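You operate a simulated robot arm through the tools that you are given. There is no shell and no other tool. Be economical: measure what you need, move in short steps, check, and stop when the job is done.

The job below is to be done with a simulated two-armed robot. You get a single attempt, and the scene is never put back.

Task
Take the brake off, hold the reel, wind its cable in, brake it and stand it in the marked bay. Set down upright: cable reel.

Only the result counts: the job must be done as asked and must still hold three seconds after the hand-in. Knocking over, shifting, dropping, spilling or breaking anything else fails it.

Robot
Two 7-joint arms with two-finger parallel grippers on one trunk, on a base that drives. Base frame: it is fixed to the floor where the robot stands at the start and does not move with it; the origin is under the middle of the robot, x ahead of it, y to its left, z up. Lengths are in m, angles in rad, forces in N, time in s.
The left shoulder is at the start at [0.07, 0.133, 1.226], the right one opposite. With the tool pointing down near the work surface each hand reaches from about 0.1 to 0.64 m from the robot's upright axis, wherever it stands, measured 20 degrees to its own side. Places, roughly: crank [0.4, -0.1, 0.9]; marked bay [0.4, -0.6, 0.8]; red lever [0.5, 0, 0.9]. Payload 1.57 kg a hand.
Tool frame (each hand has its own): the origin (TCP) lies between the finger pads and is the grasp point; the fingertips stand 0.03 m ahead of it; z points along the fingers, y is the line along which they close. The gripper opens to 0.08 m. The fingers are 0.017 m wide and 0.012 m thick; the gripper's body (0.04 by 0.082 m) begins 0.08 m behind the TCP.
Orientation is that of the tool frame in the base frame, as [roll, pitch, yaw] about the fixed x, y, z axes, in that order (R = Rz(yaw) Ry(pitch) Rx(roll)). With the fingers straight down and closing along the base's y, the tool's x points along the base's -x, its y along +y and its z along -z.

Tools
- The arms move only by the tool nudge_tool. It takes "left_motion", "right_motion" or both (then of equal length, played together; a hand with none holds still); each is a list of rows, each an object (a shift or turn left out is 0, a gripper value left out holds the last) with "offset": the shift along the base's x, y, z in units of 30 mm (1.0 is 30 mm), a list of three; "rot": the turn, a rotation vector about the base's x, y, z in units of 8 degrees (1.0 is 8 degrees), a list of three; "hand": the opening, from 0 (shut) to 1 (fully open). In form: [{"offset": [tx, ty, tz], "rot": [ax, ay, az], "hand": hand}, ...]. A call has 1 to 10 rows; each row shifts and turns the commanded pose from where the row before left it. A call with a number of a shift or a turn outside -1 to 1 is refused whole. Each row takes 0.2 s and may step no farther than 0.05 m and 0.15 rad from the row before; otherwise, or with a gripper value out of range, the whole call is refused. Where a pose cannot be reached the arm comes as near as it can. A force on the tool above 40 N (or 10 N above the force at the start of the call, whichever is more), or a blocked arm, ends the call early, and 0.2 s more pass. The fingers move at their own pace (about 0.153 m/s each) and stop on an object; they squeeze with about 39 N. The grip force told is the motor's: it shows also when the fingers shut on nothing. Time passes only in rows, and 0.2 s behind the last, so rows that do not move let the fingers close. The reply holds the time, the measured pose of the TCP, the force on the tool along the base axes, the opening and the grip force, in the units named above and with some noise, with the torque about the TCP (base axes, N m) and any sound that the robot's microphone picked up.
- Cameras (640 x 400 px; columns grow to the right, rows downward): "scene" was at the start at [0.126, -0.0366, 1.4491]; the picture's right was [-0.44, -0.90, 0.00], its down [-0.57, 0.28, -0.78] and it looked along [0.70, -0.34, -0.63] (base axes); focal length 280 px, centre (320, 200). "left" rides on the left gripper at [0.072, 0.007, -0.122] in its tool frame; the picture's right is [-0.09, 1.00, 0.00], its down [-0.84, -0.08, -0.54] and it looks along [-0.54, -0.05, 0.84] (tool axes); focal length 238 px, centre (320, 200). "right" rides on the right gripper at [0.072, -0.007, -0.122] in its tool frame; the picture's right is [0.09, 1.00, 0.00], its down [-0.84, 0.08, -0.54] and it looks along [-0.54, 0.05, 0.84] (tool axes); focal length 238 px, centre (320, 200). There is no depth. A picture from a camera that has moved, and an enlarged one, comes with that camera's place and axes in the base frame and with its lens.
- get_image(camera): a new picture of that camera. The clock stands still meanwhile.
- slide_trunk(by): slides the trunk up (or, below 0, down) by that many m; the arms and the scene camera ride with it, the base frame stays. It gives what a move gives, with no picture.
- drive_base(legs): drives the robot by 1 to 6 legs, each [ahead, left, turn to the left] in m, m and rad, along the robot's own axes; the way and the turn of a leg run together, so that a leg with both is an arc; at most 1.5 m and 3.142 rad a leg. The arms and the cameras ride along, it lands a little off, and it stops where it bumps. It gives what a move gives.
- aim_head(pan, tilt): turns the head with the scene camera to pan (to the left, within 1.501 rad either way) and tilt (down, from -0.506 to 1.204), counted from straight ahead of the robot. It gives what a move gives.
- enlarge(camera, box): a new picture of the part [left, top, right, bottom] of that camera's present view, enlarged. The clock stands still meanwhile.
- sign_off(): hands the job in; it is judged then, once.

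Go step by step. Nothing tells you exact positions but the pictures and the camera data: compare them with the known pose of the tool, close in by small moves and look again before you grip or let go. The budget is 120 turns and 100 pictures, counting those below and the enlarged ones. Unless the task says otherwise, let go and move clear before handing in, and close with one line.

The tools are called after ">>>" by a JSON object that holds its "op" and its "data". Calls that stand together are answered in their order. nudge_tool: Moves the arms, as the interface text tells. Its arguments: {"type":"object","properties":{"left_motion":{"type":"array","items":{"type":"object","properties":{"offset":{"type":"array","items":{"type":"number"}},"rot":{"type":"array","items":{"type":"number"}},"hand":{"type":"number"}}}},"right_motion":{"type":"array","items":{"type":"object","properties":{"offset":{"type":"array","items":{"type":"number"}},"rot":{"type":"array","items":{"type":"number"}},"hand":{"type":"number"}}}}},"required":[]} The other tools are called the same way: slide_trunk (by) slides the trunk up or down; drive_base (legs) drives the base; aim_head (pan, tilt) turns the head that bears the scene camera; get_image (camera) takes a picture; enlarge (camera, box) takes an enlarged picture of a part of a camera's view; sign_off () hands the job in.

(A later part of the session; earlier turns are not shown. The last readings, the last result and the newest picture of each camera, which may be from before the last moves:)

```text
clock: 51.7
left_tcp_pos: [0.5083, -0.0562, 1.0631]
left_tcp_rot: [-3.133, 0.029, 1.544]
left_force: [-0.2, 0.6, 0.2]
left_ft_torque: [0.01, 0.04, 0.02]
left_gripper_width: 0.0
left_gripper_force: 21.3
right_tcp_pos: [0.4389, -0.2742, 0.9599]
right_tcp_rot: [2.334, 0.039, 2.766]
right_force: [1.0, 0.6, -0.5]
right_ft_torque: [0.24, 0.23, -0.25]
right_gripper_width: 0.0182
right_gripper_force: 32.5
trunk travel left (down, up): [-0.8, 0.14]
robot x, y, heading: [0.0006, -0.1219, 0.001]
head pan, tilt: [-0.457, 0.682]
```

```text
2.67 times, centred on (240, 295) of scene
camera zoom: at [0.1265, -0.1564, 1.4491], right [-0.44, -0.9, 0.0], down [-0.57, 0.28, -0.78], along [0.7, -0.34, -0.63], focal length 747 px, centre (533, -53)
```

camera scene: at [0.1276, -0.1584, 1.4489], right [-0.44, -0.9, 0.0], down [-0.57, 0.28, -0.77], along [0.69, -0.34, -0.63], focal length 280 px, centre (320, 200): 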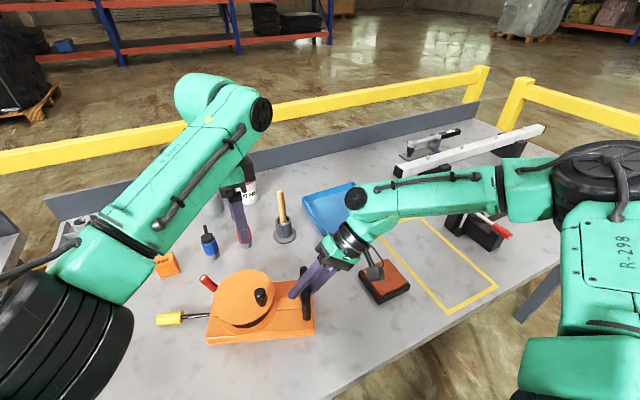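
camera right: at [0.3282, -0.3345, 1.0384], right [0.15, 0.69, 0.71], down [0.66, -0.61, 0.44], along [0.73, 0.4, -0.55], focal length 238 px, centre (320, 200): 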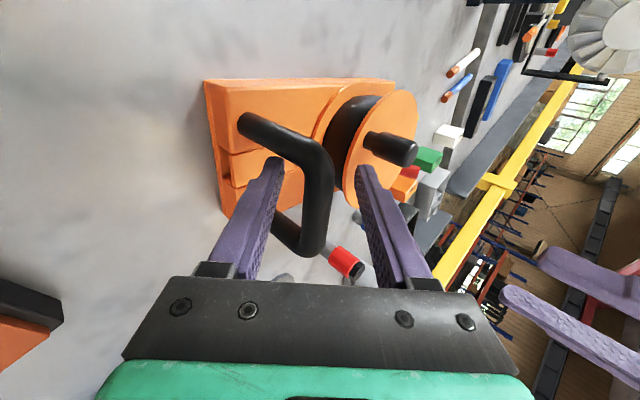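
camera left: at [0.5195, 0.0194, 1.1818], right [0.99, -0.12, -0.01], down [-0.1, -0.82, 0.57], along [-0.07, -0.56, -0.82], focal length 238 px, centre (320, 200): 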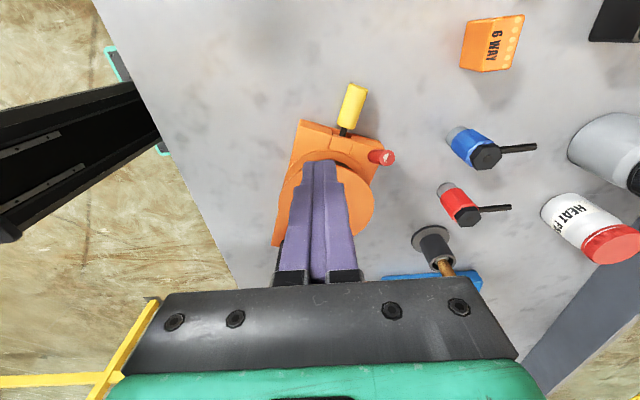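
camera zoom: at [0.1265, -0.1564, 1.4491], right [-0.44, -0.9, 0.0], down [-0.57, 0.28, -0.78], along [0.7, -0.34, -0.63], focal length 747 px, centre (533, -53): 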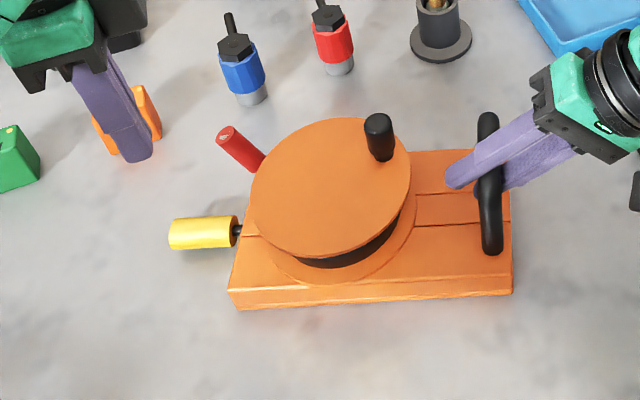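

>>> {"op": "nudge_tool", "data": {"left_motion": [{"offset": [0.53, -0.37, 0], "rot": [0, 0, -0.85], "hand": 0.6}, {"offset": [0.53, -0.37, 0], "rot": [0, 0, -0.85]}, {"offset": [0.52, -0.37, -0.3], "rot": [0, 0, -0.85]}, {"offset": [0.52, -0.37, -0.7], "rot": [0, 0, -0.85]}, {}]}}

>>> {"op": "get_image", "data": {"camera": "left"}}

>>> {"op": "enlarge", "data": {"camera": "scene", "box": [120, 220, 360, 370]}}

```text
clock: 52.9
left_tcp_pos: [0.5721, -0.1031, 1.0343]
left_tcp_rot: [-3.135, 0.027, 1.066]
left_force: [-0.1, 0.7, -1.0]
left_ft_torque: [0.01, 0.02, -0.01]
left_gripper_width: 0.048
left_gripper_force: 0.2
right_tcp_pos: [0.4392, -0.2778, 0.9601]
right_tcp_rot: [2.333, 0.038, 2.766]
right_force: [2.2, 0.4, -1.0]
right_ft_torque: [0.17, 0.4, -0.22]
right_gripper_width: 0.0186
right_gripper_force: 32.9
trunk travel left (down, up): [-0.8, 0.14]
robot x, y, heading: [-0.0015, -0.121, 0.002]
head pan, tilt: [-0.457, 0.682]
```

```text
32 pictures are left
camera left: at [0.6163, -0.0386, 1.153], right [0.83, -0.56, -0.01], down [-0.46, -0.68, 0.57], along [-0.32, -0.47, -0.82], focal length 238 px, centre (320, 200)
```

left: 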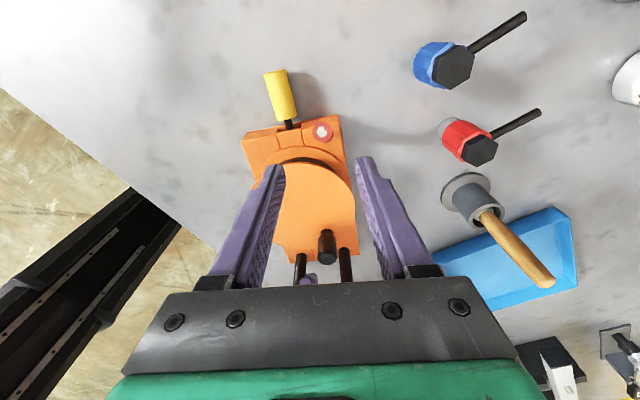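

```text
2.67 times, centred on (240, 295) of scene
camera zoom: at [0.1265, -0.1568, 1.4491], right [-0.44, -0.9, 0.0], down [-0.57, 0.28, -0.78], along [0.7, -0.34, -0.63], focal length 747 px, centre (533, -53)
```

zoom: 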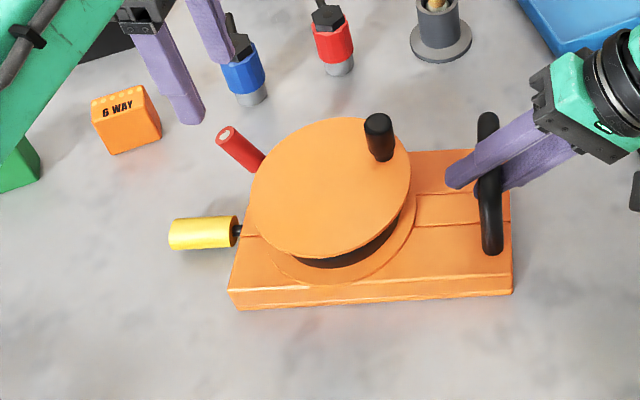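

>>> {"op": "nudge_tool", "data": {"left_motion": [{"offset": [0.03, 0, -1]}, {"offset": [0, 0, -1]}, {"offset": [0, 0, -1]}, {"offset": [0, 0, -0.5]}, {"hand": 0}, {}, {}]}}

>>> {"op": "get_image", "data": {"camera": "left"}}

```text
clock: 54.5
left_tcp_pos: [0.5735, -0.1026, 0.928]
left_tcp_rot: [-3.133, 0.028, 1.068]
left_force: [3.1, -2.2, 0.4]
left_ft_torque: [-0.47, -1.27, 0.58]
left_gripper_width: 0.0189
left_gripper_force: 32.9
right_tcp_pos: [0.4405, -0.2754, 0.9596]
right_tcp_rot: [2.334, 0.038, 2.765]
right_force: [-2.9, 1.4, 2.9]
right_ft_torque: [0.56, 0.89, 0.27]
right_gripper_width: 0.0186
right_gripper_force: 32.5
trunk travel left (down, up): [-0.8, 0.14]
robot x, y, heading: [-0.0014, -0.1207, 0.0]
head pan, tilt: [-0.457, 0.682]
```

```text
30 pictures are left
camera left: at [0.6178, -0.0396, 1.0472], right [0.83, -0.56, -0.01], down [-0.46, -0.68, 0.57], along [-0.32, -0.47, -0.82], focal length 238 px, centre (320, 200)
```

left: 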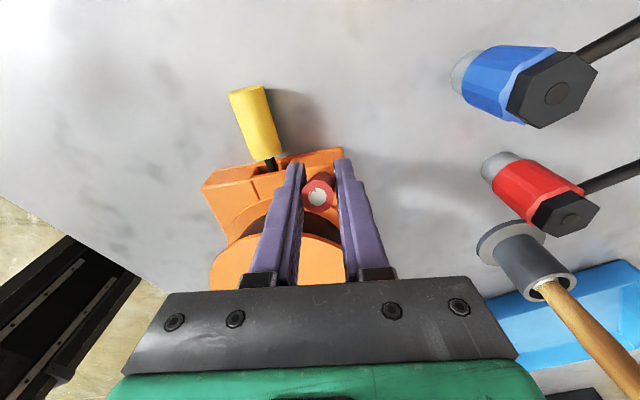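

>>> {"op": "nudge_tool", "data": {"left_motion": [{"offset": [0.12, 0.24, -0.17]}, {"offset": [0.1, 0.19, -0.24]}, {"offset": [0.07, 0.13, -0.28]}, {"offset": [0.03, 0.06, -0.3]}, {}]}}

>>> {"op": "get_image", "data": {"camera": "left"}}

>>> {"op": "enlarge", "data": {"camera": "scene", "box": [120, 220, 360, 370]}}

```text
clock: 55.7
left_tcp_pos: [0.5805, -0.0806, 0.902]
left_tcp_rot: [-3.138, 0.018, 1.071]
left_force: [22.0, 9.2, 21.2]
left_ft_torque: [-0.55, 0.31, 0.34]
left_gripper_width: 0.0179
left_gripper_force: 32.4
left hand out of reach, approached as far as the arm can: row 3
right_tcp_pos: [0.4371, -0.2767, 0.9602]
right_tcp_rot: [2.333, 0.036, 2.767]
right_force: [-11.1, -12.2, 1.0]
right_ft_torque: [0.17, 0.65, 0.18]
right_gripper_width: 0.0182
right_gripper_force: 32.7
trunk travel left (down, up): [-0.8, 0.14]
robot x, y, heading: [0.0015, -0.12, 0.001]
head pan, tilt: [-0.457, 0.682]
```

```text
29 pictures are left
camera left: at [0.6214, -0.0175, 1.0225], right [0.83, -0.56, 0.0], down [-0.46, -0.69, 0.56], along [-0.31, -0.46, -0.83], focal length 238 px, centre (320, 200)
```

left: 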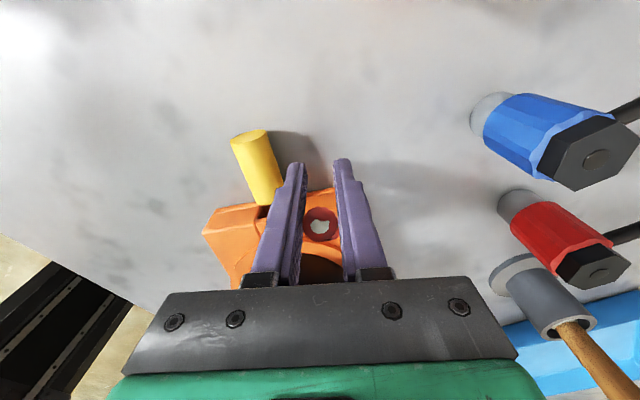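

```text
2.67 times, centred on (240, 295) of scene
camera zoom: at [0.1244, -0.1584, 1.4495], right [-0.44, -0.9, 0.0], down [-0.57, 0.28, -0.78], along [0.7, -0.34, -0.63], focal length 747 px, centre (533, -53)
```

zoom: 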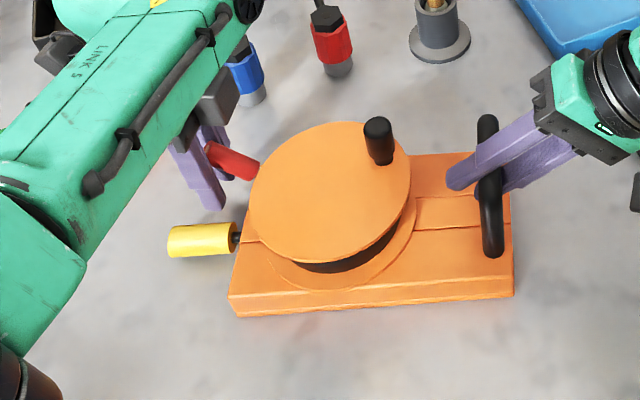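

The lever is half way (~45°) and the left arm is near its reach. I go above it and press it down with closed fingers.

>>> {"op": "nudge_tool", "data": {"left_motion": [{"hand": 0.5}, {}, {"offset": [0, 0, 1]}, {"offset": [0, -0.05, 1]}, {"offset": [0, 0, 1], "hand": 0}, {}, {}]}}

>>> {"op": "get_image", "data": {"camera": "left"}}

```text
clock: 57.3
left_tcp_pos: [0.5794, -0.0841, 0.9898]
left_tcp_rot: [-3.131, 0.03, 1.068]
left_force: [0.1, -0.4, 0.3]
left_ft_torque: [0.0, 0.04, -0.04]
left_gripper_width: 0.0
left_gripper_force: 21.6
right_tcp_pos: [0.4396, -0.2772, 0.9593]
right_tcp_rot: [2.332, 0.039, 2.765]
right_force: [2.2, -1.5, -0.2]
right_ft_torque: [0.02, 0.11, -0.44]
right_gripper_width: 0.018
right_gripper_force: 32.8
trunk travel left (down, up): [-0.8, 0.14]
robot x, y, heading: [-0.0008, -0.1195, -0.002]
head pan, tilt: [-0.457, 0.682]
```

```text
27 pictures are left
camera left: at [0.6225, -0.0208, 1.1092], right [0.83, -0.56, -0.01], down [-0.46, -0.69, 0.57], along [-0.32, -0.47, -0.82], focal length 238 px, centre (320, 200)
```

left: 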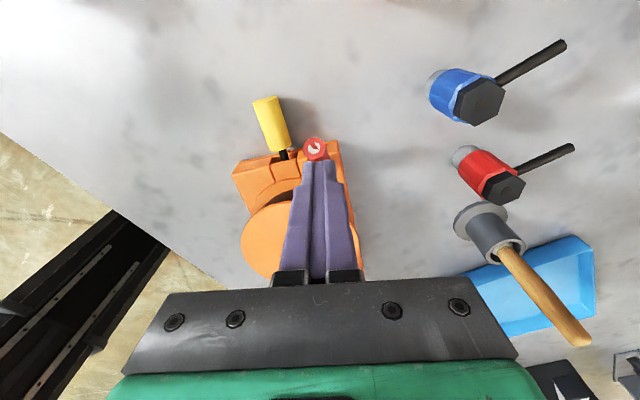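

>>> {"op": "nudge_tool", "data": {"left_motion": [{"offset": [-0.08, 0.05, -0.4]}, {"offset": [0, 0, -0.4]}, {"offset": [0, 0.05, -0.3]}, {"offset": [0.03, 0.07, -0.25]}, {"offset": [0.03, 0.05, -0.25]}, {"offset": [0, 0, -0.2]}, {"offset": [0, 0, -0.2]}]}}

>>> {"op": "get_image", "data": {"camera": "left"}}

>>> {"op": "enlarge", "data": {"camera": "scene", "box": [120, 220, 360, 370]}}

```text
clock: 58.9
left_tcp_pos: [0.5778, -0.0777, 0.93]
left_tcp_rot: [-3.134, 0.027, 1.067]
left_force: [-1.4, -0.7, 6.6]
left_ft_torque: [0.01, 0.03, -0.06]
left_gripper_width: 0.0001
left_gripper_force: 21.2
right_tcp_pos: [0.4392, -0.2759, 0.9601]
right_tcp_rot: [2.333, 0.038, 2.765]
right_force: [3.6, -0.4, -0.7]
right_ft_torque: [0.09, 0.11, -0.52]
right_gripper_width: 0.018
right_gripper_force: 32.7
trunk travel left (down, up): [-0.8, 0.14]
robot x, y, heading: [-0.0004, -0.1197, -0.0]
head pan, tilt: [-0.457, 0.682]
```

```text
26 pictures are left
camera left: at [0.6206, -0.0142, 1.0497], right [0.83, -0.56, 0.0], down [-0.46, -0.68, 0.57], along [-0.32, -0.47, -0.82], focal length 238 px, centre (320, 200)
```

left: 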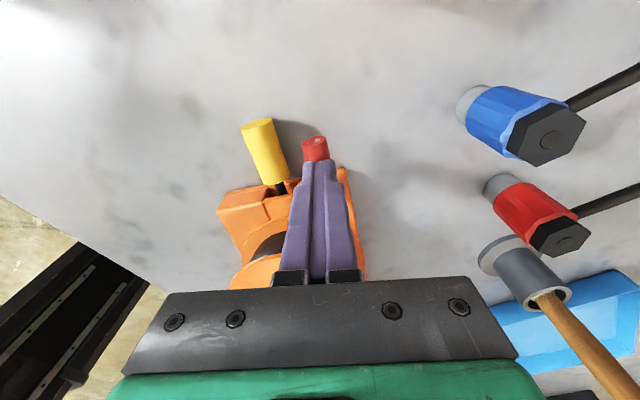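

```text
2.67 times, centred on (240, 295) of scene
camera zoom: at [0.1259, -0.1573, 1.4492], right [-0.44, -0.9, 0.0], down [-0.57, 0.28, -0.78], along [0.7, -0.34, -0.63], focal length 747 px, centre (533, -53)
```

zoom: 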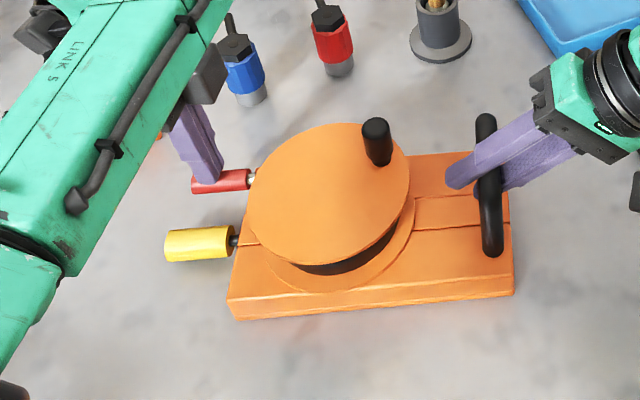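

The lever is nearly down; I press on until it bottoms.

>>> {"op": "nudge_tool", "data": {"left_motion": [{"offset": [0, 0, -0.15]}, {"offset": [0, 0, -0.15]}, {"offset": [0, 0, -0.15]}, {"offset": [0, 0, -0.15]}, {"offset": [0, 0, -0.15]}]}}

>>> {"op": "enlarge", "data": {"camera": "scene", "box": [120, 220, 360, 370]}}

```text
clock: 59.5
left_tcp_pos: [0.5777, -0.0772, 0.9293]
left_tcp_rot: [3.137, 0.021, 1.063]
left_force: [-7.2, 3.8, 16.5]
left_ft_torque: [0.12, 0.24, 0.03]
left_gripper_width: 0.0002
left_gripper_force: 21.5
right_tcp_pos: [0.4379, -0.2736, 0.9621]
right_tcp_rot: [2.329, 0.041, 2.761]
right_force: [1.9, 1.7, -0.2]
right_ft_torque: [0.16, 0.12, -0.5]
right_gripper_width: 0.018
right_gripper_force: 33.2
trunk travel left (down, up): [-0.8, 0.14]
robot x, y, heading: [-0.0003, -0.1193, 0.004]
head pan, tilt: [-0.457, 0.682]
stopped in row 2 (left hand): the force on the tool passed its limit (the readings are from after the stop); the commanded pose is now the measured one
```

```text
2.67 times, centred on (240, 295) of scene
camera zoom: at [0.1218, -0.1566, 1.4495], right [-0.44, -0.9, 0.0], down [-0.56, 0.28, -0.78], along [0.7, -0.34, -0.63], focal length 747 px, centre (533, -53)
```

zoom: 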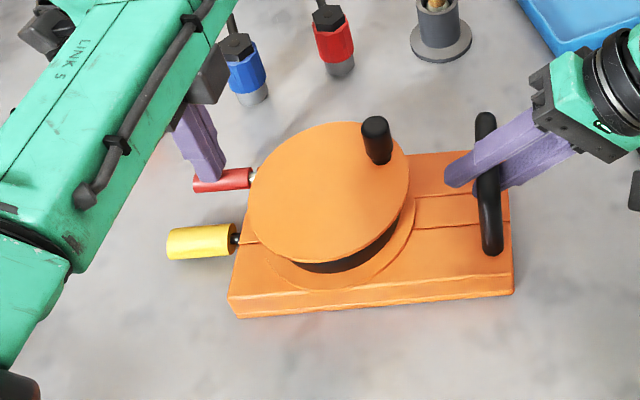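

The lever hits its stop under 40 N: brake on. Now the left hand goes to the knob so that both hands can carry the reel (handle + knob).

>>> {"op": "nudge_tool", "data": {"left_motion": [{"offset": [0, 0, 1]}, {"offset": [0, 0, 1]}, {"offset": [0, 0, 1], "rot": [0, 0, 0.8]}, {"offset": [0, 0, 1], "rot": [0, 0, 0.9]}, {"offset": [-0.4, -0.8, 0.3], "rot": [0, 0, 0.9]}, {"offset": [-0.5, -0.8, 0], "rot": [0, 0, 0.9], "hand": 0.7}, {"offset": [-0.5, -0.8, 0], "rot": [0, 0, 0.9]}, {"offset": [-0.5, -0.8, 0], "rot": [0, 0, 0.9]}, {"offset": [-0.45, -1, 0], "rot": [0, 0, 0.9]}, {}]}}

>>> {"op": "get_image", "data": {"camera": "left"}}

>>> {"op": "enlarge", "data": {"camera": "scene", "box": [120, 220, 360, 370]}}

```text
clock: 61.7
left_tcp_pos: [0.5108, -0.2051, 1.0559]
left_tcp_rot: [3.14, 0.023, 1.929]
left_force: [0.6, -0.3, 0.6]
left_ft_torque: [0.0, 0.0, -0.02]
left_gripper_width: 0.0557
left_gripper_force: 0.1
right_tcp_pos: [0.441, -0.275, 0.9615]
right_tcp_rot: [2.33, 0.042, 2.763]
right_force: [-1.6, -3.2, 0.2]
right_ft_torque: [0.13, 0.44, 0.04]
right_gripper_width: 0.018
right_gripper_force: 32.7
trunk travel left (down, up): [-0.8, 0.14]
robot x, y, heading: [-0.0008, -0.1179, -0.001]
head pan, tilt: [-0.457, 0.682]
```

```text
23 pictures are left
camera left: at [0.4901, -0.1325, 1.1745], right [0.96, 0.26, 0.0], down [0.22, -0.8, 0.56], along [0.15, -0.54, -0.83], focal length 238 px, centre (320, 200)
```

left: 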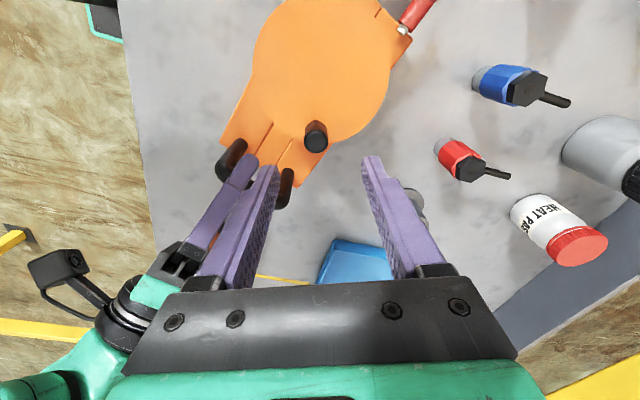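

```text
2.67 times, centred on (240, 295) of scene
camera zoom: at [0.1264, -0.1575, 1.4491], right [-0.44, -0.9, 0.0], down [-0.57, 0.28, -0.78], along [0.7, -0.34, -0.63], focal length 747 px, centre (533, -53)
```

zoom: 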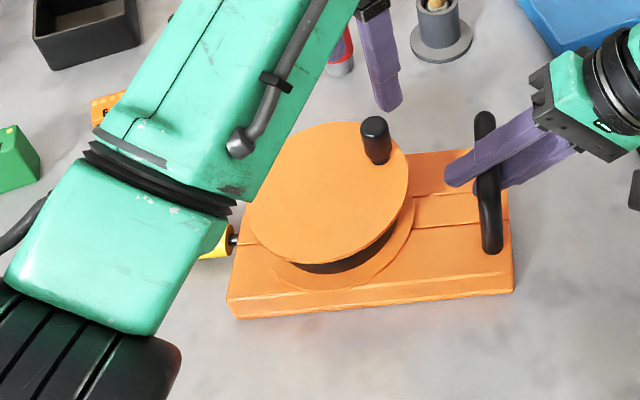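

>>> {"op": "nudge_tool", "data": {"left_motion": [{"offset": [-0.12, 0.07, -0.8], "hand": 0.58}, {"offset": [0, 0, -0.8]}, {"offset": [0, 0, -0.8]}, {"offset": [0, 0, -0.6]}]}}

>>> {"op": "get_image", "data": {"camera": "left"}}

```text
clock: 62.7
left_tcp_pos: [0.5058, -0.2038, 0.9643]
left_tcp_rot: [3.138, 0.024, 1.928]
left_force: [-0.1, 0.0, 0.5]
left_ft_torque: [0.01, 0.01, 0.01]
left_gripper_width: 0.0462
left_gripper_force: 0.0
right_tcp_pos: [0.4403, -0.2747, 0.961]
right_tcp_rot: [2.33, 0.039, 2.762]
right_force: [0.8, -2.3, 0.6]
right_ft_torque: [0.17, 0.34, -0.12]
right_gripper_width: 0.0179
right_gripper_force: 32.9
trunk travel left (down, up): [-0.8, 0.14]
robot x, y, heading: [0.0023, -0.1201, 0.004]
head pan, tilt: [-0.457, 0.682]
```

```text
21 pictures are left
camera left: at [0.4866, -0.1299, 1.084], right [0.96, 0.26, 0.0], down [0.21, -0.8, 0.56], along [0.15, -0.54, -0.83], focal length 238 px, centre (320, 200)
```

left: 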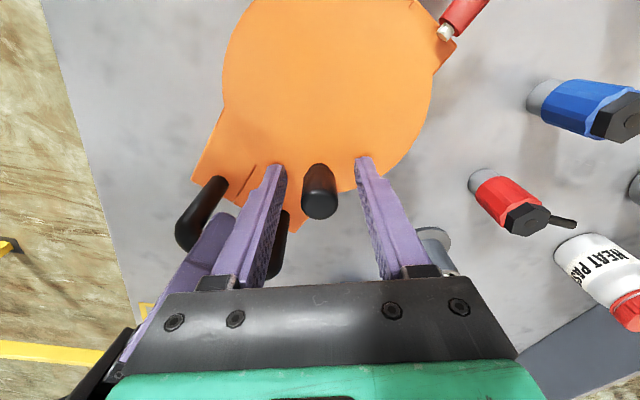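

>>> {"op": "nudge_tool", "data": {"left_motion": [{"hand": 0}, {}, {}, {"offset": [0, 0, 0.3]}, {"offset": [0, 0, 0.3]}, {"offset": [0, 0, 0.3]}, {}], "right_motion": [{}, {}, {}, {"offset": [0, 0, 0.3]}, {"offset": [0, 0, 0.3]}, {"offset": [0, 0, 0.3]}, {}]}}

>>> {"op": "enlarge", "data": {"camera": "scene", "box": [120, 220, 360, 370]}}

```text
clock: 64.3
left_tcp_pos: [0.5076, -0.2019, 0.9907]
left_tcp_rot: [3.141, 0.025, 1.929]
left_force: [-8.7, -3.0, -6.6]
left_ft_torque: [-0.59, 0.0, 0.01]
left_gripper_width: 0.0214
left_gripper_force: 34.5
right_tcp_pos: [0.4414, -0.2752, 0.9885]
right_tcp_rot: [2.329, 0.041, 2.763]
right_force: [7.4, 2.7, -5.3]
right_ft_torque: [0.02, 0.23, -0.34]
right_gripper_width: 0.0179
right_gripper_force: 33.4
trunk travel left (down, up): [-0.8, 0.14]
robot x, y, heading: [-0.0018, -0.1216, 0.0]
head pan, tilt: [-0.457, 0.682]
```

```text
2.67 times, centred on (240, 295) of scene
camera zoom: at [0.1283, -0.157, 1.4489], right [-0.44, -0.9, 0.0], down [-0.57, 0.28, -0.77], along [0.7, -0.34, -0.63], focal length 747 px, centre (533, -53)
```

zoom: 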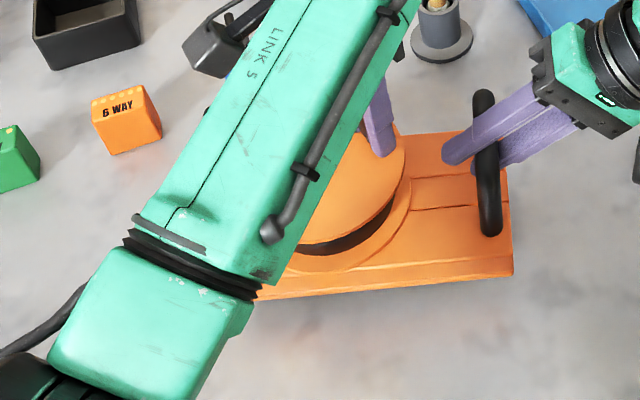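

Both hands carry about 1.2 kg level. I lift further and then drive back and to the right toward the bay.

>>> {"op": "nudge_tool", "data": {"left_motion": [{"offset": [0, 0, 0.5]}, {"offset": [0, 0, 0.5]}, {"offset": [0, 0, 0.5]}, {"offset": [0, 0, 0.5]}], "right_motion": [{"offset": [0, 0, 0.5]}, {"offset": [0, 0, 0.5]}, {"offset": [0, 0, 0.5]}, {"offset": [0, 0, 0.5]}]}}

>>> {"op": "drive_base", "data": {"legs": [[-0.09, 0, 0], [0, -0.2, 0]]}}

>>> {"op": "get_image", "data": {"camera": "scene"}}

```text
clock: 65.3
left_tcp_pos: [0.5073, -0.2028, 1.0516]
left_tcp_rot: [3.141, 0.025, 1.928]
left_force: [-6.1, -6.5, -14.4]
left_ft_torque: [-0.12, -0.38, 0.13]
left_gripper_width: 0.0214
left_gripper_force: 34.8
right_tcp_pos: [0.4407, -0.2738, 1.0486]
right_tcp_rot: [2.331, 0.043, 2.764]
right_force: [5.7, 8.2, 4.9]
right_ft_torque: [0.16, 0.03, -0.07]
right_gripper_width: 0.018
right_gripper_force: 32.6
trunk travel left (down, up): [-0.8, 0.14]
robot x, y, heading: [0.0001, -0.1219, 0.004]
head pan, tilt: [-0.457, 0.682]
```

```text
clock: 67.6
left_tcp_pos: [0.4169, -0.3999, 1.0518]
left_tcp_rot: [-3.139, 0.026, 1.929]
left_force: [-12.2, -7.8, -13.7]
left_ft_torque: [-0.05, -0.29, 0.03]
left_gripper_width: 0.0213
left_gripper_force: 34.2
right_tcp_pos: [0.3534, -0.4726, 1.0484]
right_tcp_rot: [2.331, 0.042, 2.764]
right_force: [12.4, 8.6, 2.9]
right_ft_torque: [0.02, 0.04, -0.31]
right_gripper_width: 0.0179
right_gripper_force: 32.6
trunk travel left (down, up): [-0.8, 0.14]
robot x, y, heading: [-0.0904, -0.3176, 0.004]
head pan, tilt: [-0.457, 0.682]
```

```text
19 pictures are left
camera scene: at [0.0392, -0.3535, 1.4489], right [-0.44, -0.9, 0.0], down [-0.57, 0.28, -0.78], along [0.7, -0.34, -0.63], focal length 280 px, centre (320, 200)
```

scene: 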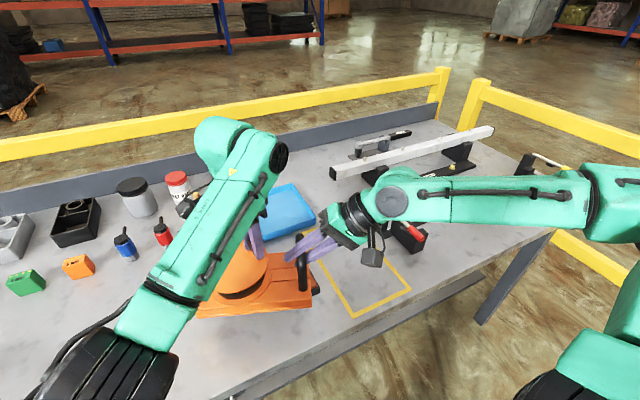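

The bay spans about x 0.29–0.58, y -0.73– -0.565. I now turn the reel clockwise about the knob with both hands, first a third of the way.

>>> {"op": "nudge_tool", "data": {"left_motion": [{"rot": [0, 0, -0.896]}, {"rot": [0, 0, -0.896]}, {"rot": [0, 0, -0.896]}, {}], "right_motion": [{"offset": [-0.237, 0.327, 0], "rot": [0, 0, -0.896]}, {"offset": [-0.243, 0.31, 0], "rot": [0, 0, -0.896]}, {"offset": [-0.2, 0.34, 0], "rot": [0, 0, -0.896]}, {}]}}

```text
clock: 68.4
left_tcp_pos: [0.4221, -0.3976, 1.0507]
left_tcp_rot: [3.131, 0.021, 1.621]
left_force: [-0.3, -1.3, -6.7]
left_ft_torque: [-0.4, 0.26, 0.03]
left_gripper_width: 0.0214
left_gripper_force: 34.4
right_tcp_pos: [0.3479, -0.4495, 1.0436]
right_tcp_rot: [2.33, 0.052, 2.471]
right_force: [1.3, 1.3, -4.1]
right_ft_torque: [-0.06, -0.04, 0.05]
right_gripper_width: 0.0178
right_gripper_force: 32.4
right hand out of reach, approached as far as the arm can: row 3
trunk travel left (down, up): [-0.8, 0.14]
robot x, y, heading: [-0.0899, -0.3181, 0.001]
head pan, tilt: [-0.457, 0.682]
stopped in row 3 (left hand): the force on the tool passed its limit (the readings are from after the stop); the commanded pose is now the measured one
```

The right wrist ran out of travel after ~17°. I'll take the reel back to the clear spot, set it down, and re-plan the right-hand grip there.

>>> {"op": "drive_base", "data": {"legs": [[0, 0.17, 0]]}}

>>> {"op": "nudge_tool", "data": {"left_motion": [{"offset": [0, 0, -0.5]}, {"offset": [0, 0, -0.5]}, {"offset": [0, 0, -0.5]}, {"offset": [0, 0, -0.5]}, {"offset": [0, 0, -0.4]}, {"offset": [0, 0, -0.2]}, {"offset": [0, 0, -0.15]}, {}], "right_motion": [{"offset": [0, 0, -0.5]}, {"offset": [0, 0, -0.5]}, {"offset": [0, 0, -0.5]}, {"offset": [0, 0, -0.5]}, {"offset": [0, 0, -0.4]}, {"offset": [0, 0, -0.2]}, {"offset": [0, 0, -0.05]}, {}]}}

>>> {"op": "get_image", "data": {"camera": "scene"}}

```text
clock: 69.8
left_tcp_pos: [0.4219, -0.2273, 1.0524]
left_tcp_rot: [3.127, 0.019, 1.624]
left_force: [-0.6, 0.1, -7.7]
left_ft_torque: [-0.35, 0.22, 0.01]
left_gripper_width: 0.0215
left_gripper_force: 34.7
right_tcp_pos: [0.347, -0.2793, 1.0445]
right_tcp_rot: [2.325, 0.05, 2.472]
right_force: [1.0, -0.5, -1.9]
right_ft_torque: [-0.03, -0.02, -0.09]
right_gripper_width: 0.0177
right_gripper_force: 32.3
trunk travel left (down, up): [-0.8, 0.14]
robot x, y, heading: [-0.0918, -0.1506, 0.005]
head pan, tilt: [-0.457, 0.682]
```

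```text
clock: 71.7
left_tcp_pos: [0.4215, -0.2255, 0.9704]
left_tcp_rot: [3.13, 0.021, 1.625]
left_force: [-2.7, 0.4, 4.1]
left_ft_torque: [-1.09, 0.91, 0.08]
left_gripper_width: 0.0216
left_gripper_force: 35.1
right_tcp_pos: [0.3473, -0.278, 0.9661]
right_tcp_rot: [2.327, 0.051, 2.471]
right_force: [1.8, -0.4, -15.2]
right_ft_torque: [0.07, 0.21, -0.24]
right_gripper_width: 0.0175
right_gripper_force: 32.4
trunk travel left (down, up): [-0.8, 0.14]
robot x, y, heading: [-0.0899, -0.1456, 0.001]
head pan, tilt: [-0.457, 0.682]
```

```text
18 pictures are left
camera scene: at [0.0383, -0.1844, 1.4489], right [-0.44, -0.9, 0.0], down [-0.57, 0.28, -0.77], along [0.7, -0.34, -0.63], focal length 280 px, centre (320, 200)
```

scene: 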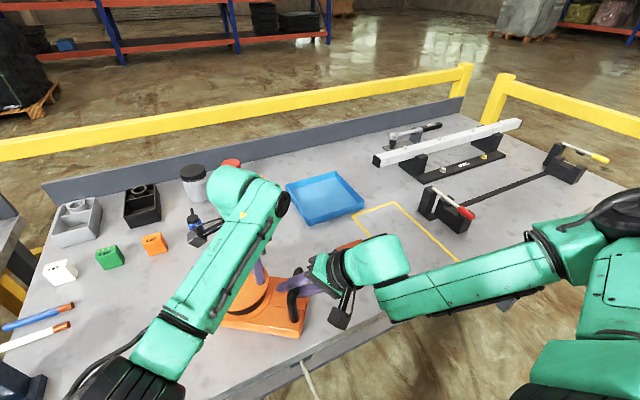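

>>> {"op": "nudge_tool", "data": {"right_motion": [{"offset": [0, 0, -0.2]}, {"hand": 0.6}, {}, {"offset": [-0.3, -0.38, 0.46]}, {"offset": [-0.5, -0.63, 0.77]}, {"offset": [-0.5, -0.63, 0.77]}, {}]}}

>>> {"op": "nudge_tool", "data": {"right_motion": [{"offset": [0, 0, 0.5], "rot": [0, 0, -0.9]}, {"rot": [0, 0, -0.9]}, {"rot": [0, 0, -0.9]}, {"rot": [0, 0, -0.9]}, {"rot": [0, 0, -0.9]}, {"rot": [0, 0, -0.9]}, {}]}}

```text
clock: 73.2
left_tcp_pos: [0.4207, -0.2252, 0.9684]
left_tcp_rot: [3.129, 0.018, 1.623]
left_force: [-0.7, -0.8, -10.0]
left_ft_torque: [-0.26, 0.0, -0.01]
left_gripper_width: 0.0214
left_gripper_force: 34.9
right_tcp_pos: [0.3062, -0.327, 1.0207]
right_tcp_rot: [2.326, 0.051, 2.47]
right_force: [0.5, -0.4, 0.2]
right_ft_torque: [0.01, -0.04, -0.02]
right_gripper_width: 0.048
right_gripper_force: 0.0
right hand out of reach, approached as far as the arm can: row 5
trunk travel left (down, up): [-0.8, 0.14]
robot x, y, heading: [-0.0881, -0.1481, 0.003]
head pan, tilt: [-0.457, 0.682]
```

```text
clock: 74.8
left_tcp_pos: [0.4217, -0.2238, 0.969]
left_tcp_rot: [3.129, 0.019, 1.623]
left_force: [1.2, 0.0, -9.3]
left_ft_torque: [-0.28, 0.0, 0.02]
left_gripper_width: 0.0216
left_gripper_force: 35.1
right_tcp_pos: [0.353, -0.3625, 1.0039]
right_tcp_rot: [2.328, 0.056, 1.778]
right_force: [0.2, 0.8, 0.2]
right_ft_torque: [0.02, -0.01, -0.02]
right_gripper_width: 0.0477
right_gripper_force: 0.1
right hand out of reach, approached as far as the arm can: row 2, 3, 4, 5, 6
trunk travel left (down, up): [-0.8, 0.14]
robot x, y, heading: [-0.0903, -0.1476, 0.006]
head pan, tilt: [-0.457, 0.682]
```

The limit is that the 45°-tilted hand gets too close to the body, not the yaw. I regrip the handle with only ~20° of tilt.

>>> {"op": "nudge_tool", "data": {"right_motion": [{"rot": [0, 0, 0.9]}, {"rot": [0, 0, 0.9]}, {"rot": [0, 0, 0.9]}, {"rot": [0, 0, 0.9]}, {"rot": [0, 0, 0.9]}, {"rot": [0, 0, 0.9]}, {"offset": [0.2, 0.23, 0], "rot": [-0.651, 0.515, 0]}, {"offset": [0.2, 0.23, 0], "rot": [-0.651, 0.515, 0]}, {"offset": [0.2, 0.23, 0], "rot": [-0.651, 0.515, 0]}, {"offset": [0.2, 0.23, 0], "rot": [-0.651, 0.515, 0]}]}}

>>> {"op": "get_image", "data": {"camera": "right"}}

```text
clock: 77.0
left_tcp_pos: [0.4224, -0.2258, 0.9687]
left_tcp_rot: [3.127, 0.018, 1.623]
left_force: [-0.3, 0.4, -10.0]
left_ft_torque: [-0.26, -0.01, 0.03]
left_gripper_width: 0.0214
left_gripper_force: 34.5
right_tcp_pos: [0.3589, -0.3626, 0.9773]
right_tcp_rot: [2.716, 0.03, 2.555]
right_force: [-0.3, 0.1, -0.4]
right_ft_torque: [0.01, -0.04, 0.0]
right_gripper_width: 0.0481
right_gripper_force: 0.1
right hand out of reach, approached as far as the arm can: row 9, 10
trunk travel left (down, up): [-0.8, 0.14]
robot x, y, heading: [-0.0877, -0.1494, 0.002]
head pan, tilt: [-0.457, 0.682]
```

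```text
17 pictures are left
camera right: at [0.2657, -0.3677, 1.0816], right [0.42, 0.81, 0.41], down [0.6, -0.58, 0.55], along [0.68, 0.01, -0.73], focal length 238 px, centre (320, 200)
```

right: 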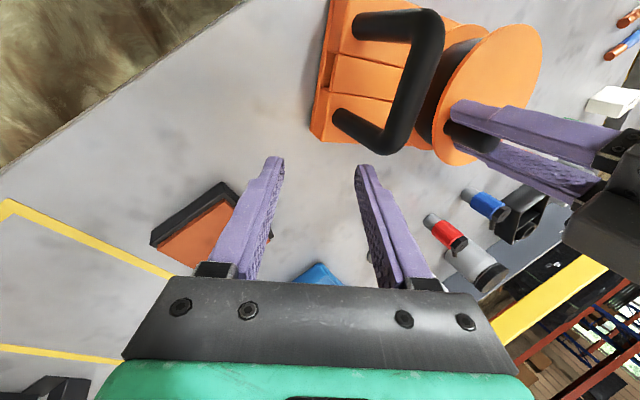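

The left hand alone already bears ~10 N of the reel's 12 N, since the knob sits near its centre of mass. So I'll clear the right hand away and let the left carry it, regripping the knob with a friendlier yaw first.

>>> {"op": "nudge_tool", "data": {"right_motion": [{"offset": [0, -0.7, 0.7]}, {"offset": [0, -1, 1]}, {"offset": [0, -1, 1]}, {"offset": [0, -1, 1]}, {"offset": [0, -1, 0.5]}, {"offset": [0, -1, 0]}, {"offset": [0, -1, 0]}], "left_motion": [{"offset": [0, 0, -0.1]}, {"offset": [0, 0, -0.1]}, {}, {}, {}, {"hand": 0.6}, {}]}}

>>> {"op": "nudge_tool", "data": {"left_motion": [{"offset": [0, 0, 1]}, {"offset": [0, 0, 0.6], "rot": [0, 0, 0.92]}, {"rot": [0, 0, 0.92]}, {"rot": [0, 0, 0.92]}, {"rot": [0, 0, 0.92]}, {"rot": [0, 0, 0.92]}, {"rot": [0, 0, 0.92]}, {"rot": [0, 0, 0.92]}, {}]}}

>>> {"op": "get_image", "data": {"camera": "left"}}

>>> {"op": "get_image", "data": {"camera": "scene"}}

```text
clock: 78.7
left_tcp_pos: [0.4193, -0.2249, 0.9629]
left_tcp_rot: [3.129, 0.019, 1.623]
left_force: [0.4, -0.3, 1.1]
left_ft_torque: [0.04, -0.04, 0.02]
left_gripper_width: 0.0472
left_gripper_force: 0.2
right_tcp_pos: [0.3561, -0.5633, 1.103]
right_tcp_rot: [2.717, 0.031, 2.554]
right_force: [-0.2, -0.1, -0.2]
right_ft_torque: [-0.02, 0.01, -0.01]
right_gripper_width: 0.0479
right_gripper_force: 0.1
trunk travel left (down, up): [-0.8, 0.14]
robot x, y, heading: [-0.0901, -0.149, 0.005]
head pan, tilt: [-0.457, 0.682]
```

```text
clock: 80.7
left_tcp_pos: [0.4211, -0.2235, 1.0132]
left_tcp_rot: [3.126, 0.02, 2.525]
left_force: [-0.1, -0.6, -0.2]
left_ft_torque: [0.01, 0.0, -0.01]
left_gripper_width: 0.0481
left_gripper_force: 0.0
right_tcp_pos: [0.3578, -0.5627, 1.1032]
right_tcp_rot: [2.715, 0.03, 2.553]
right_force: [0.0, 0.1, -0.4]
right_ft_torque: [0.01, 0.0, 0.03]
right_gripper_width: 0.048
right_gripper_force: 0.1
trunk travel left (down, up): [-0.8, 0.14]
robot x, y, heading: [-0.0894, -0.1437, 0.005]
head pan, tilt: [-0.457, 0.682]
```

```text
16 pictures are left
camera left: at [0.3634, -0.1765, 1.1322], right [0.65, 0.76, 0.02], down [0.62, -0.55, 0.56], along [0.43, -0.35, -0.83], focal length 238 px, centre (320, 200)
```

left: 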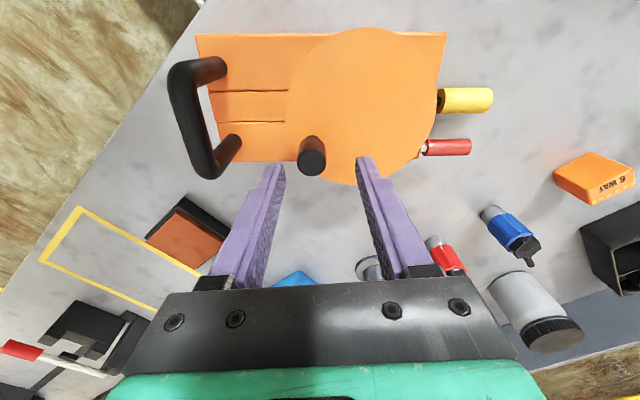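

```text
15 pictures are left
camera scene: at [0.0363, -0.1841, 1.4491], right [-0.44, -0.9, 0.0], down [-0.57, 0.28, -0.78], along [0.7, -0.34, -0.63], focal length 280 px, centre (320, 200)
```

scene: 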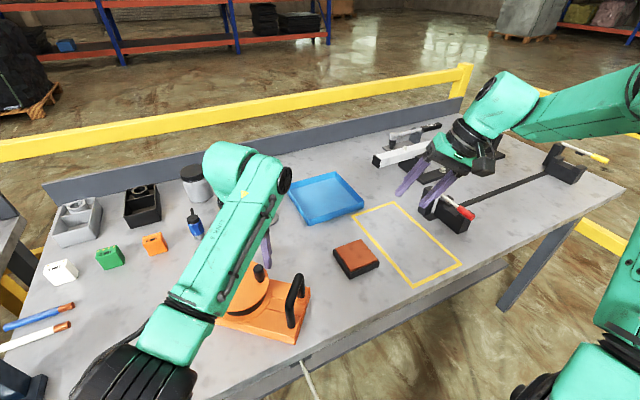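

>>> {"op": "nudge_tool", "data": {"left_motion": [{"offset": [-0.08, -0.05, -0.6]}, {"offset": [0, 0, -0.6]}, {"offset": [0, 0, -0.53]}, {"hand": 0}, {}, {}, {"offset": [0, 0, 0.3]}, {"offset": [0, 0, 0.3]}, {"offset": [0, 0, 0.3]}, {}], "right_motion": [{"offset": [0, 0, 0.8]}, {"offset": [0, 0, 0.8]}, {"offset": [0, 0, 0.8]}, {}, {}, {}, {}, {}, {}, {}]}}

>>> {"op": "get_image", "data": {"camera": "left"}}

>>> {"op": "enlarge", "data": {"camera": "scene", "box": [180, 220, 380, 370]}}

```text
clock: 82.8
left_tcp_pos: [0.4224, -0.2184, 0.9835]
left_tcp_rot: [3.123, 0.015, 2.532]
left_force: [0.3, -0.4, -10.1]
left_ft_torque: [-0.33, 0.01, 0.02]
left_gripper_width: 0.0212
left_gripper_force: 35.0
right_tcp_pos: [0.3594, -0.5615, 1.1753]
right_tcp_rot: [2.718, 0.03, 2.555]
right_force: [-0.4, 0.4, -1.8]
right_ft_torque: [0.01, 0.0, -0.03]
right_gripper_width: 0.048
right_gripper_force: 0.0
trunk travel left (down, up): [-0.8, 0.14]
robot x, y, heading: [-0.0921, -0.1486, 0.007]
head pan, tilt: [-0.457, 0.682]
```

```text
14 pictures are left
camera left: at [0.3644, -0.1732, 1.1048], right [0.64, 0.76, 0.02], down [0.63, -0.55, 0.55], along [0.43, -0.34, -0.83], focal length 238 px, centre (320, 200)
```

left: 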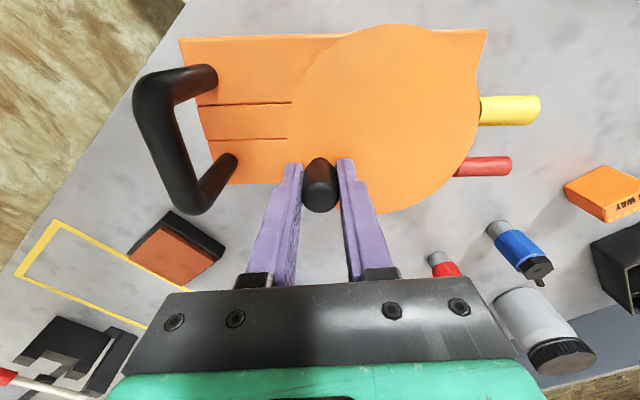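

```text
2.67 times, centred on (280, 295) of scene
camera zoom: at [0.0384, -0.1843, 1.4488], right [-0.44, -0.9, 0.0], down [-0.57, 0.28, -0.77], along [0.7, -0.34, -0.63], focal length 747 px, centre (427, -53)
```

zoom: 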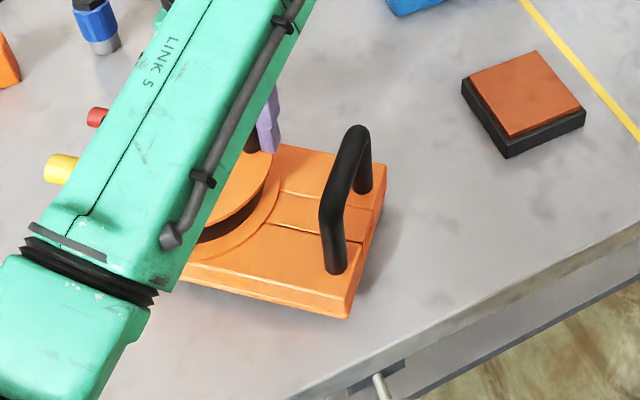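

The left hand alone holds it (10 N) and level enough. I lift more and rotate it 50° clockwise.

>>> {"op": "nudge_tool", "data": {"left_motion": [{"offset": [0, 0, 0.6]}, {"offset": [0, 0, 0.6]}, {"offset": [0, 0, 0.6], "rot": [0, 0, -0.4]}, {"offset": [0, 0, 0.3], "rot": [0, 0, -0.8]}, {"rot": [0, 0, -0.9]}, {"rot": [0, 0, -0.9]}, {"rot": [0, 0, -0.9]}, {"rot": [0, 0, -0.9]}, {"rot": [0, 0, -0.9]}, {"rot": [0, 0, -0.55]}]}}

>>> {"op": "drive_base", "data": {"legs": [[0, -0.22, 0], [0, -0.22, 0]]}}

>>> {"op": "get_image", "data": {"camera": "left"}}

>>> {"op": "get_image", "data": {"camera": "scene"}}

```text
clock: 85.0
left_tcp_pos: [0.4209, -0.227, 1.0503]
left_tcp_rot: [3.128, 0.019, 1.648]
left_force: [0.5, 0.3, -11.0]
left_ft_torque: [-0.19, 0.27, 0.02]
left_gripper_width: 0.0215
left_gripper_force: 34.4
right_tcp_pos: [0.3582, -0.5615, 1.1761]
right_tcp_rot: [2.717, 0.029, 2.553]
right_force: [0.4, -0.2, 0.1]
right_ft_torque: [-0.01, -0.02, 0.01]
right_gripper_width: 0.0479
right_gripper_force: 0.0
trunk travel left (down, up): [-0.8, 0.14]
robot x, y, heading: [-0.0856, -0.1442, 0.005]
head pan, tilt: [-0.457, 0.682]
```

```text
clock: 88.0
left_tcp_pos: [0.4209, -0.6674, 1.0495]
left_tcp_rot: [3.129, 0.02, 1.649]
left_force: [-0.2, 1.0, -9.4]
left_ft_torque: [-0.19, 0.28, 0.0]
left_gripper_width: 0.0215
left_gripper_force: 34.7
right_tcp_pos: [0.3592, -1.0034, 1.1763]
right_tcp_rot: [2.719, 0.032, 2.554]
right_force: [0.1, 0.1, -0.7]
right_ft_torque: [0.0, -0.02, 0.02]
right_gripper_width: 0.048
right_gripper_force: 0.2
trunk travel left (down, up): [-0.8, 0.14]
robot x, y, heading: [-0.0869, -0.5906, 0.001]
head pan, tilt: [-0.457, 0.682]
```

```text
12 pictures are left
camera left: at [0.4203, -0.591, 1.1698], right [1.0, -0.01, 0.01], down [-0.02, -0.83, 0.56], along [0.01, -0.56, -0.83], focal length 238 px, centre (320, 200)
```

left: 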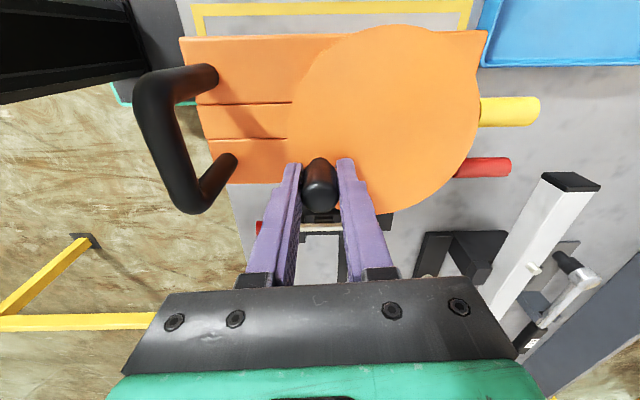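

```text
11 pictures are left
camera scene: at [0.0394, -0.6236, 1.449], right [-0.44, -0.9, 0.0], down [-0.57, 0.28, -0.78], along [0.7, -0.34, -0.63], focal length 280 px, centre (320, 200)
```

scene: 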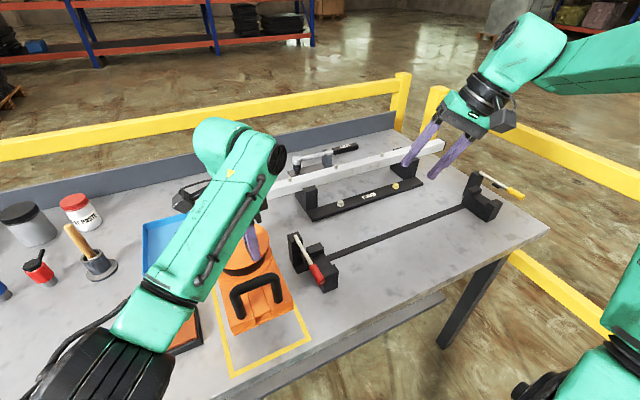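

The reel is aligned with x and its base is about centred over the bay (centre ≈[0.434,-0.648]). I lower it with a small shift toward the robot.

>>> {"op": "nudge_tool", "data": {"left_motion": [{"offset": [-0.1, 0, -0.5]}, {"offset": [-0.1, 0, -0.5]}, {"offset": [0, 0, -0.5]}, {"offset": [0, 0, -0.5]}, {"offset": [0, 0, -0.4]}, {}]}}

>>> {"op": "get_image", "data": {"camera": "left"}}

>>> {"op": "get_image", "data": {"camera": "scene"}}

```text
clock: 89.4
left_tcp_pos: [0.4142, -0.6689, 0.9765]
left_tcp_rot: [3.13, 0.02, 1.648]
left_force: [0.1, 0.3, -9.6]
left_ft_torque: [-0.18, 0.28, 0.0]
left_gripper_width: 0.0217
left_gripper_force: 34.3
right_tcp_pos: [0.3594, -1.0062, 1.1753]
right_tcp_rot: [2.716, 0.031, 2.554]
right_force: [0.5, -1.2, 0.1]
right_ft_torque: [0.0, 0.02, 0.02]
right_gripper_width: 0.048
right_gripper_force: 0.1
trunk travel left (down, up): [-0.8, 0.14]
robot x, y, heading: [-0.0884, -0.5901, -0.0]
head pan, tilt: [-0.457, 0.682]
```

```text
10 pictures are left
camera left: at [0.4142, -0.5936, 1.0975], right [1.0, -0.01, 0.01], down [-0.02, -0.83, 0.56], along [0.0, -0.56, -0.83], focal length 238 px, centre (320, 200)
```

left: 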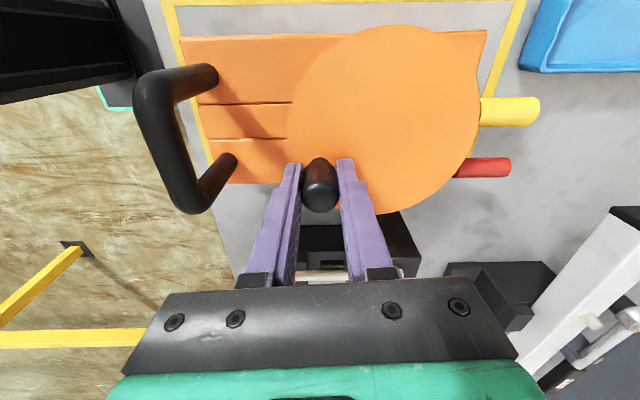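

```text
9 pictures are left
camera scene: at [0.0394, -0.6272, 1.4489], right [-0.44, -0.9, 0.0], down [-0.57, 0.28, -0.77], along [0.7, -0.34, -0.63], focal length 280 px, centre (320, 200)
```

scene: 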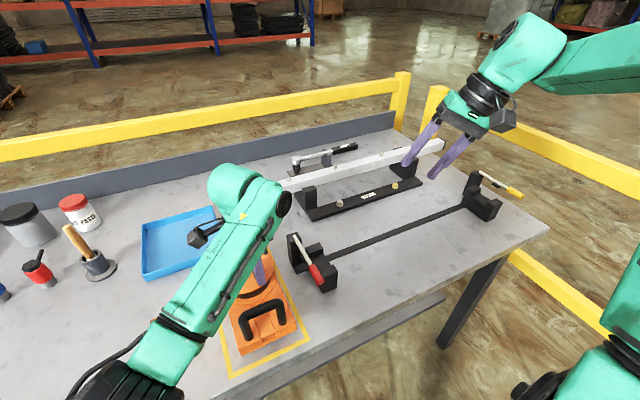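

>>> {"op": "nudge_tool", "data": {"left_motion": [{"offset": [-0.2, 0.12, -0.15]}, {"offset": [0, 0, -0.15]}, {"offset": [0, 0, -0.12]}, {"offset": [0, 0, -0.1]}, {}]}}

```text
clock: 90.6
left_tcp_pos: [0.4077, -0.6666, 0.966]
left_tcp_rot: [3.123, 0.021, 1.648]
left_force: [7.3, -2.8, 16.3]
left_ft_torque: [0.58, 0.87, -0.21]
left_gripper_width: 0.0218
left_gripper_force: 34.3
right_tcp_pos: [0.3593, -1.0058, 1.1763]
right_tcp_rot: [2.715, 0.031, 2.553]
right_force: [0.4, 0.2, 0.5]
right_ft_torque: [0.01, -0.01, 0.01]
right_gripper_width: 0.0481
right_gripper_force: 0.1
trunk travel left (down, up): [-0.8, 0.14]
robot x, y, heading: [-0.0872, -0.5867, 0.004]
head pan, tilt: [-0.457, 0.682]
```

It is down on the table (pressing lightly). I ease off, open and lift clear.

>>> {"op": "nudge_tool", "data": {"left_motion": [{"offset": [0, 0, 0.12]}, {"hand": 0.6}, {}, {}, {"offset": [0, 0, 0.7]}, {"offset": [0, 0, 1]}, {"offset": [0, 0, 1]}, {"offset": [0, 0, 1]}, {"offset": [0, 1, 0]}, {"offset": [0, 1, 0]}]}}

>>> {"op": "get_image", "data": {"camera": "left"}}

>>> {"op": "get_image", "data": {"camera": "scene"}}

```text
clock: 92.8
left_tcp_pos: [0.4057, -0.6031, 1.0772]
left_tcp_rot: [3.127, 0.019, 1.649]
left_force: [-0.4, -0.7, -0.4]
left_ft_torque: [-0.03, -0.03, 0.01]
left_gripper_width: 0.0479
left_gripper_force: 0.2
right_tcp_pos: [0.3591, -1.0022, 1.1775]
right_tcp_rot: [2.718, 0.034, 2.552]
right_force: [-1.1, 0.5, -0.2]
right_ft_torque: [0.0, -0.01, 0.01]
right_gripper_width: 0.0479
right_gripper_force: 0.0
trunk travel left (down, up): [-0.8, 0.14]
robot x, y, heading: [-0.0929, -0.5928, -0.002]
head pan, tilt: [-0.457, 0.682]
```

```text
8 pictures are left
camera left: at [0.4054, -0.5272, 1.1973], right [1.0, -0.01, 0.02], down [-0.02, -0.83, 0.56], along [0.01, -0.56, -0.83], focal length 238 px, centre (320, 200)
```

left: 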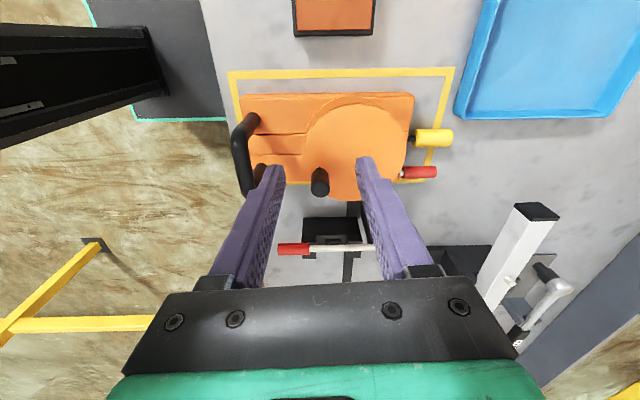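

```text
7 pictures are left
camera scene: at [0.0376, -0.6239, 1.4492], right [-0.44, -0.9, 0.0], down [-0.57, 0.28, -0.78], along [0.7, -0.34, -0.63], focal length 280 px, centre (320, 200)
```

scene: 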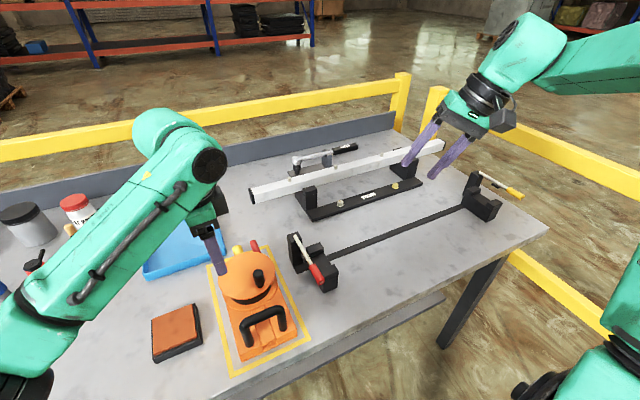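

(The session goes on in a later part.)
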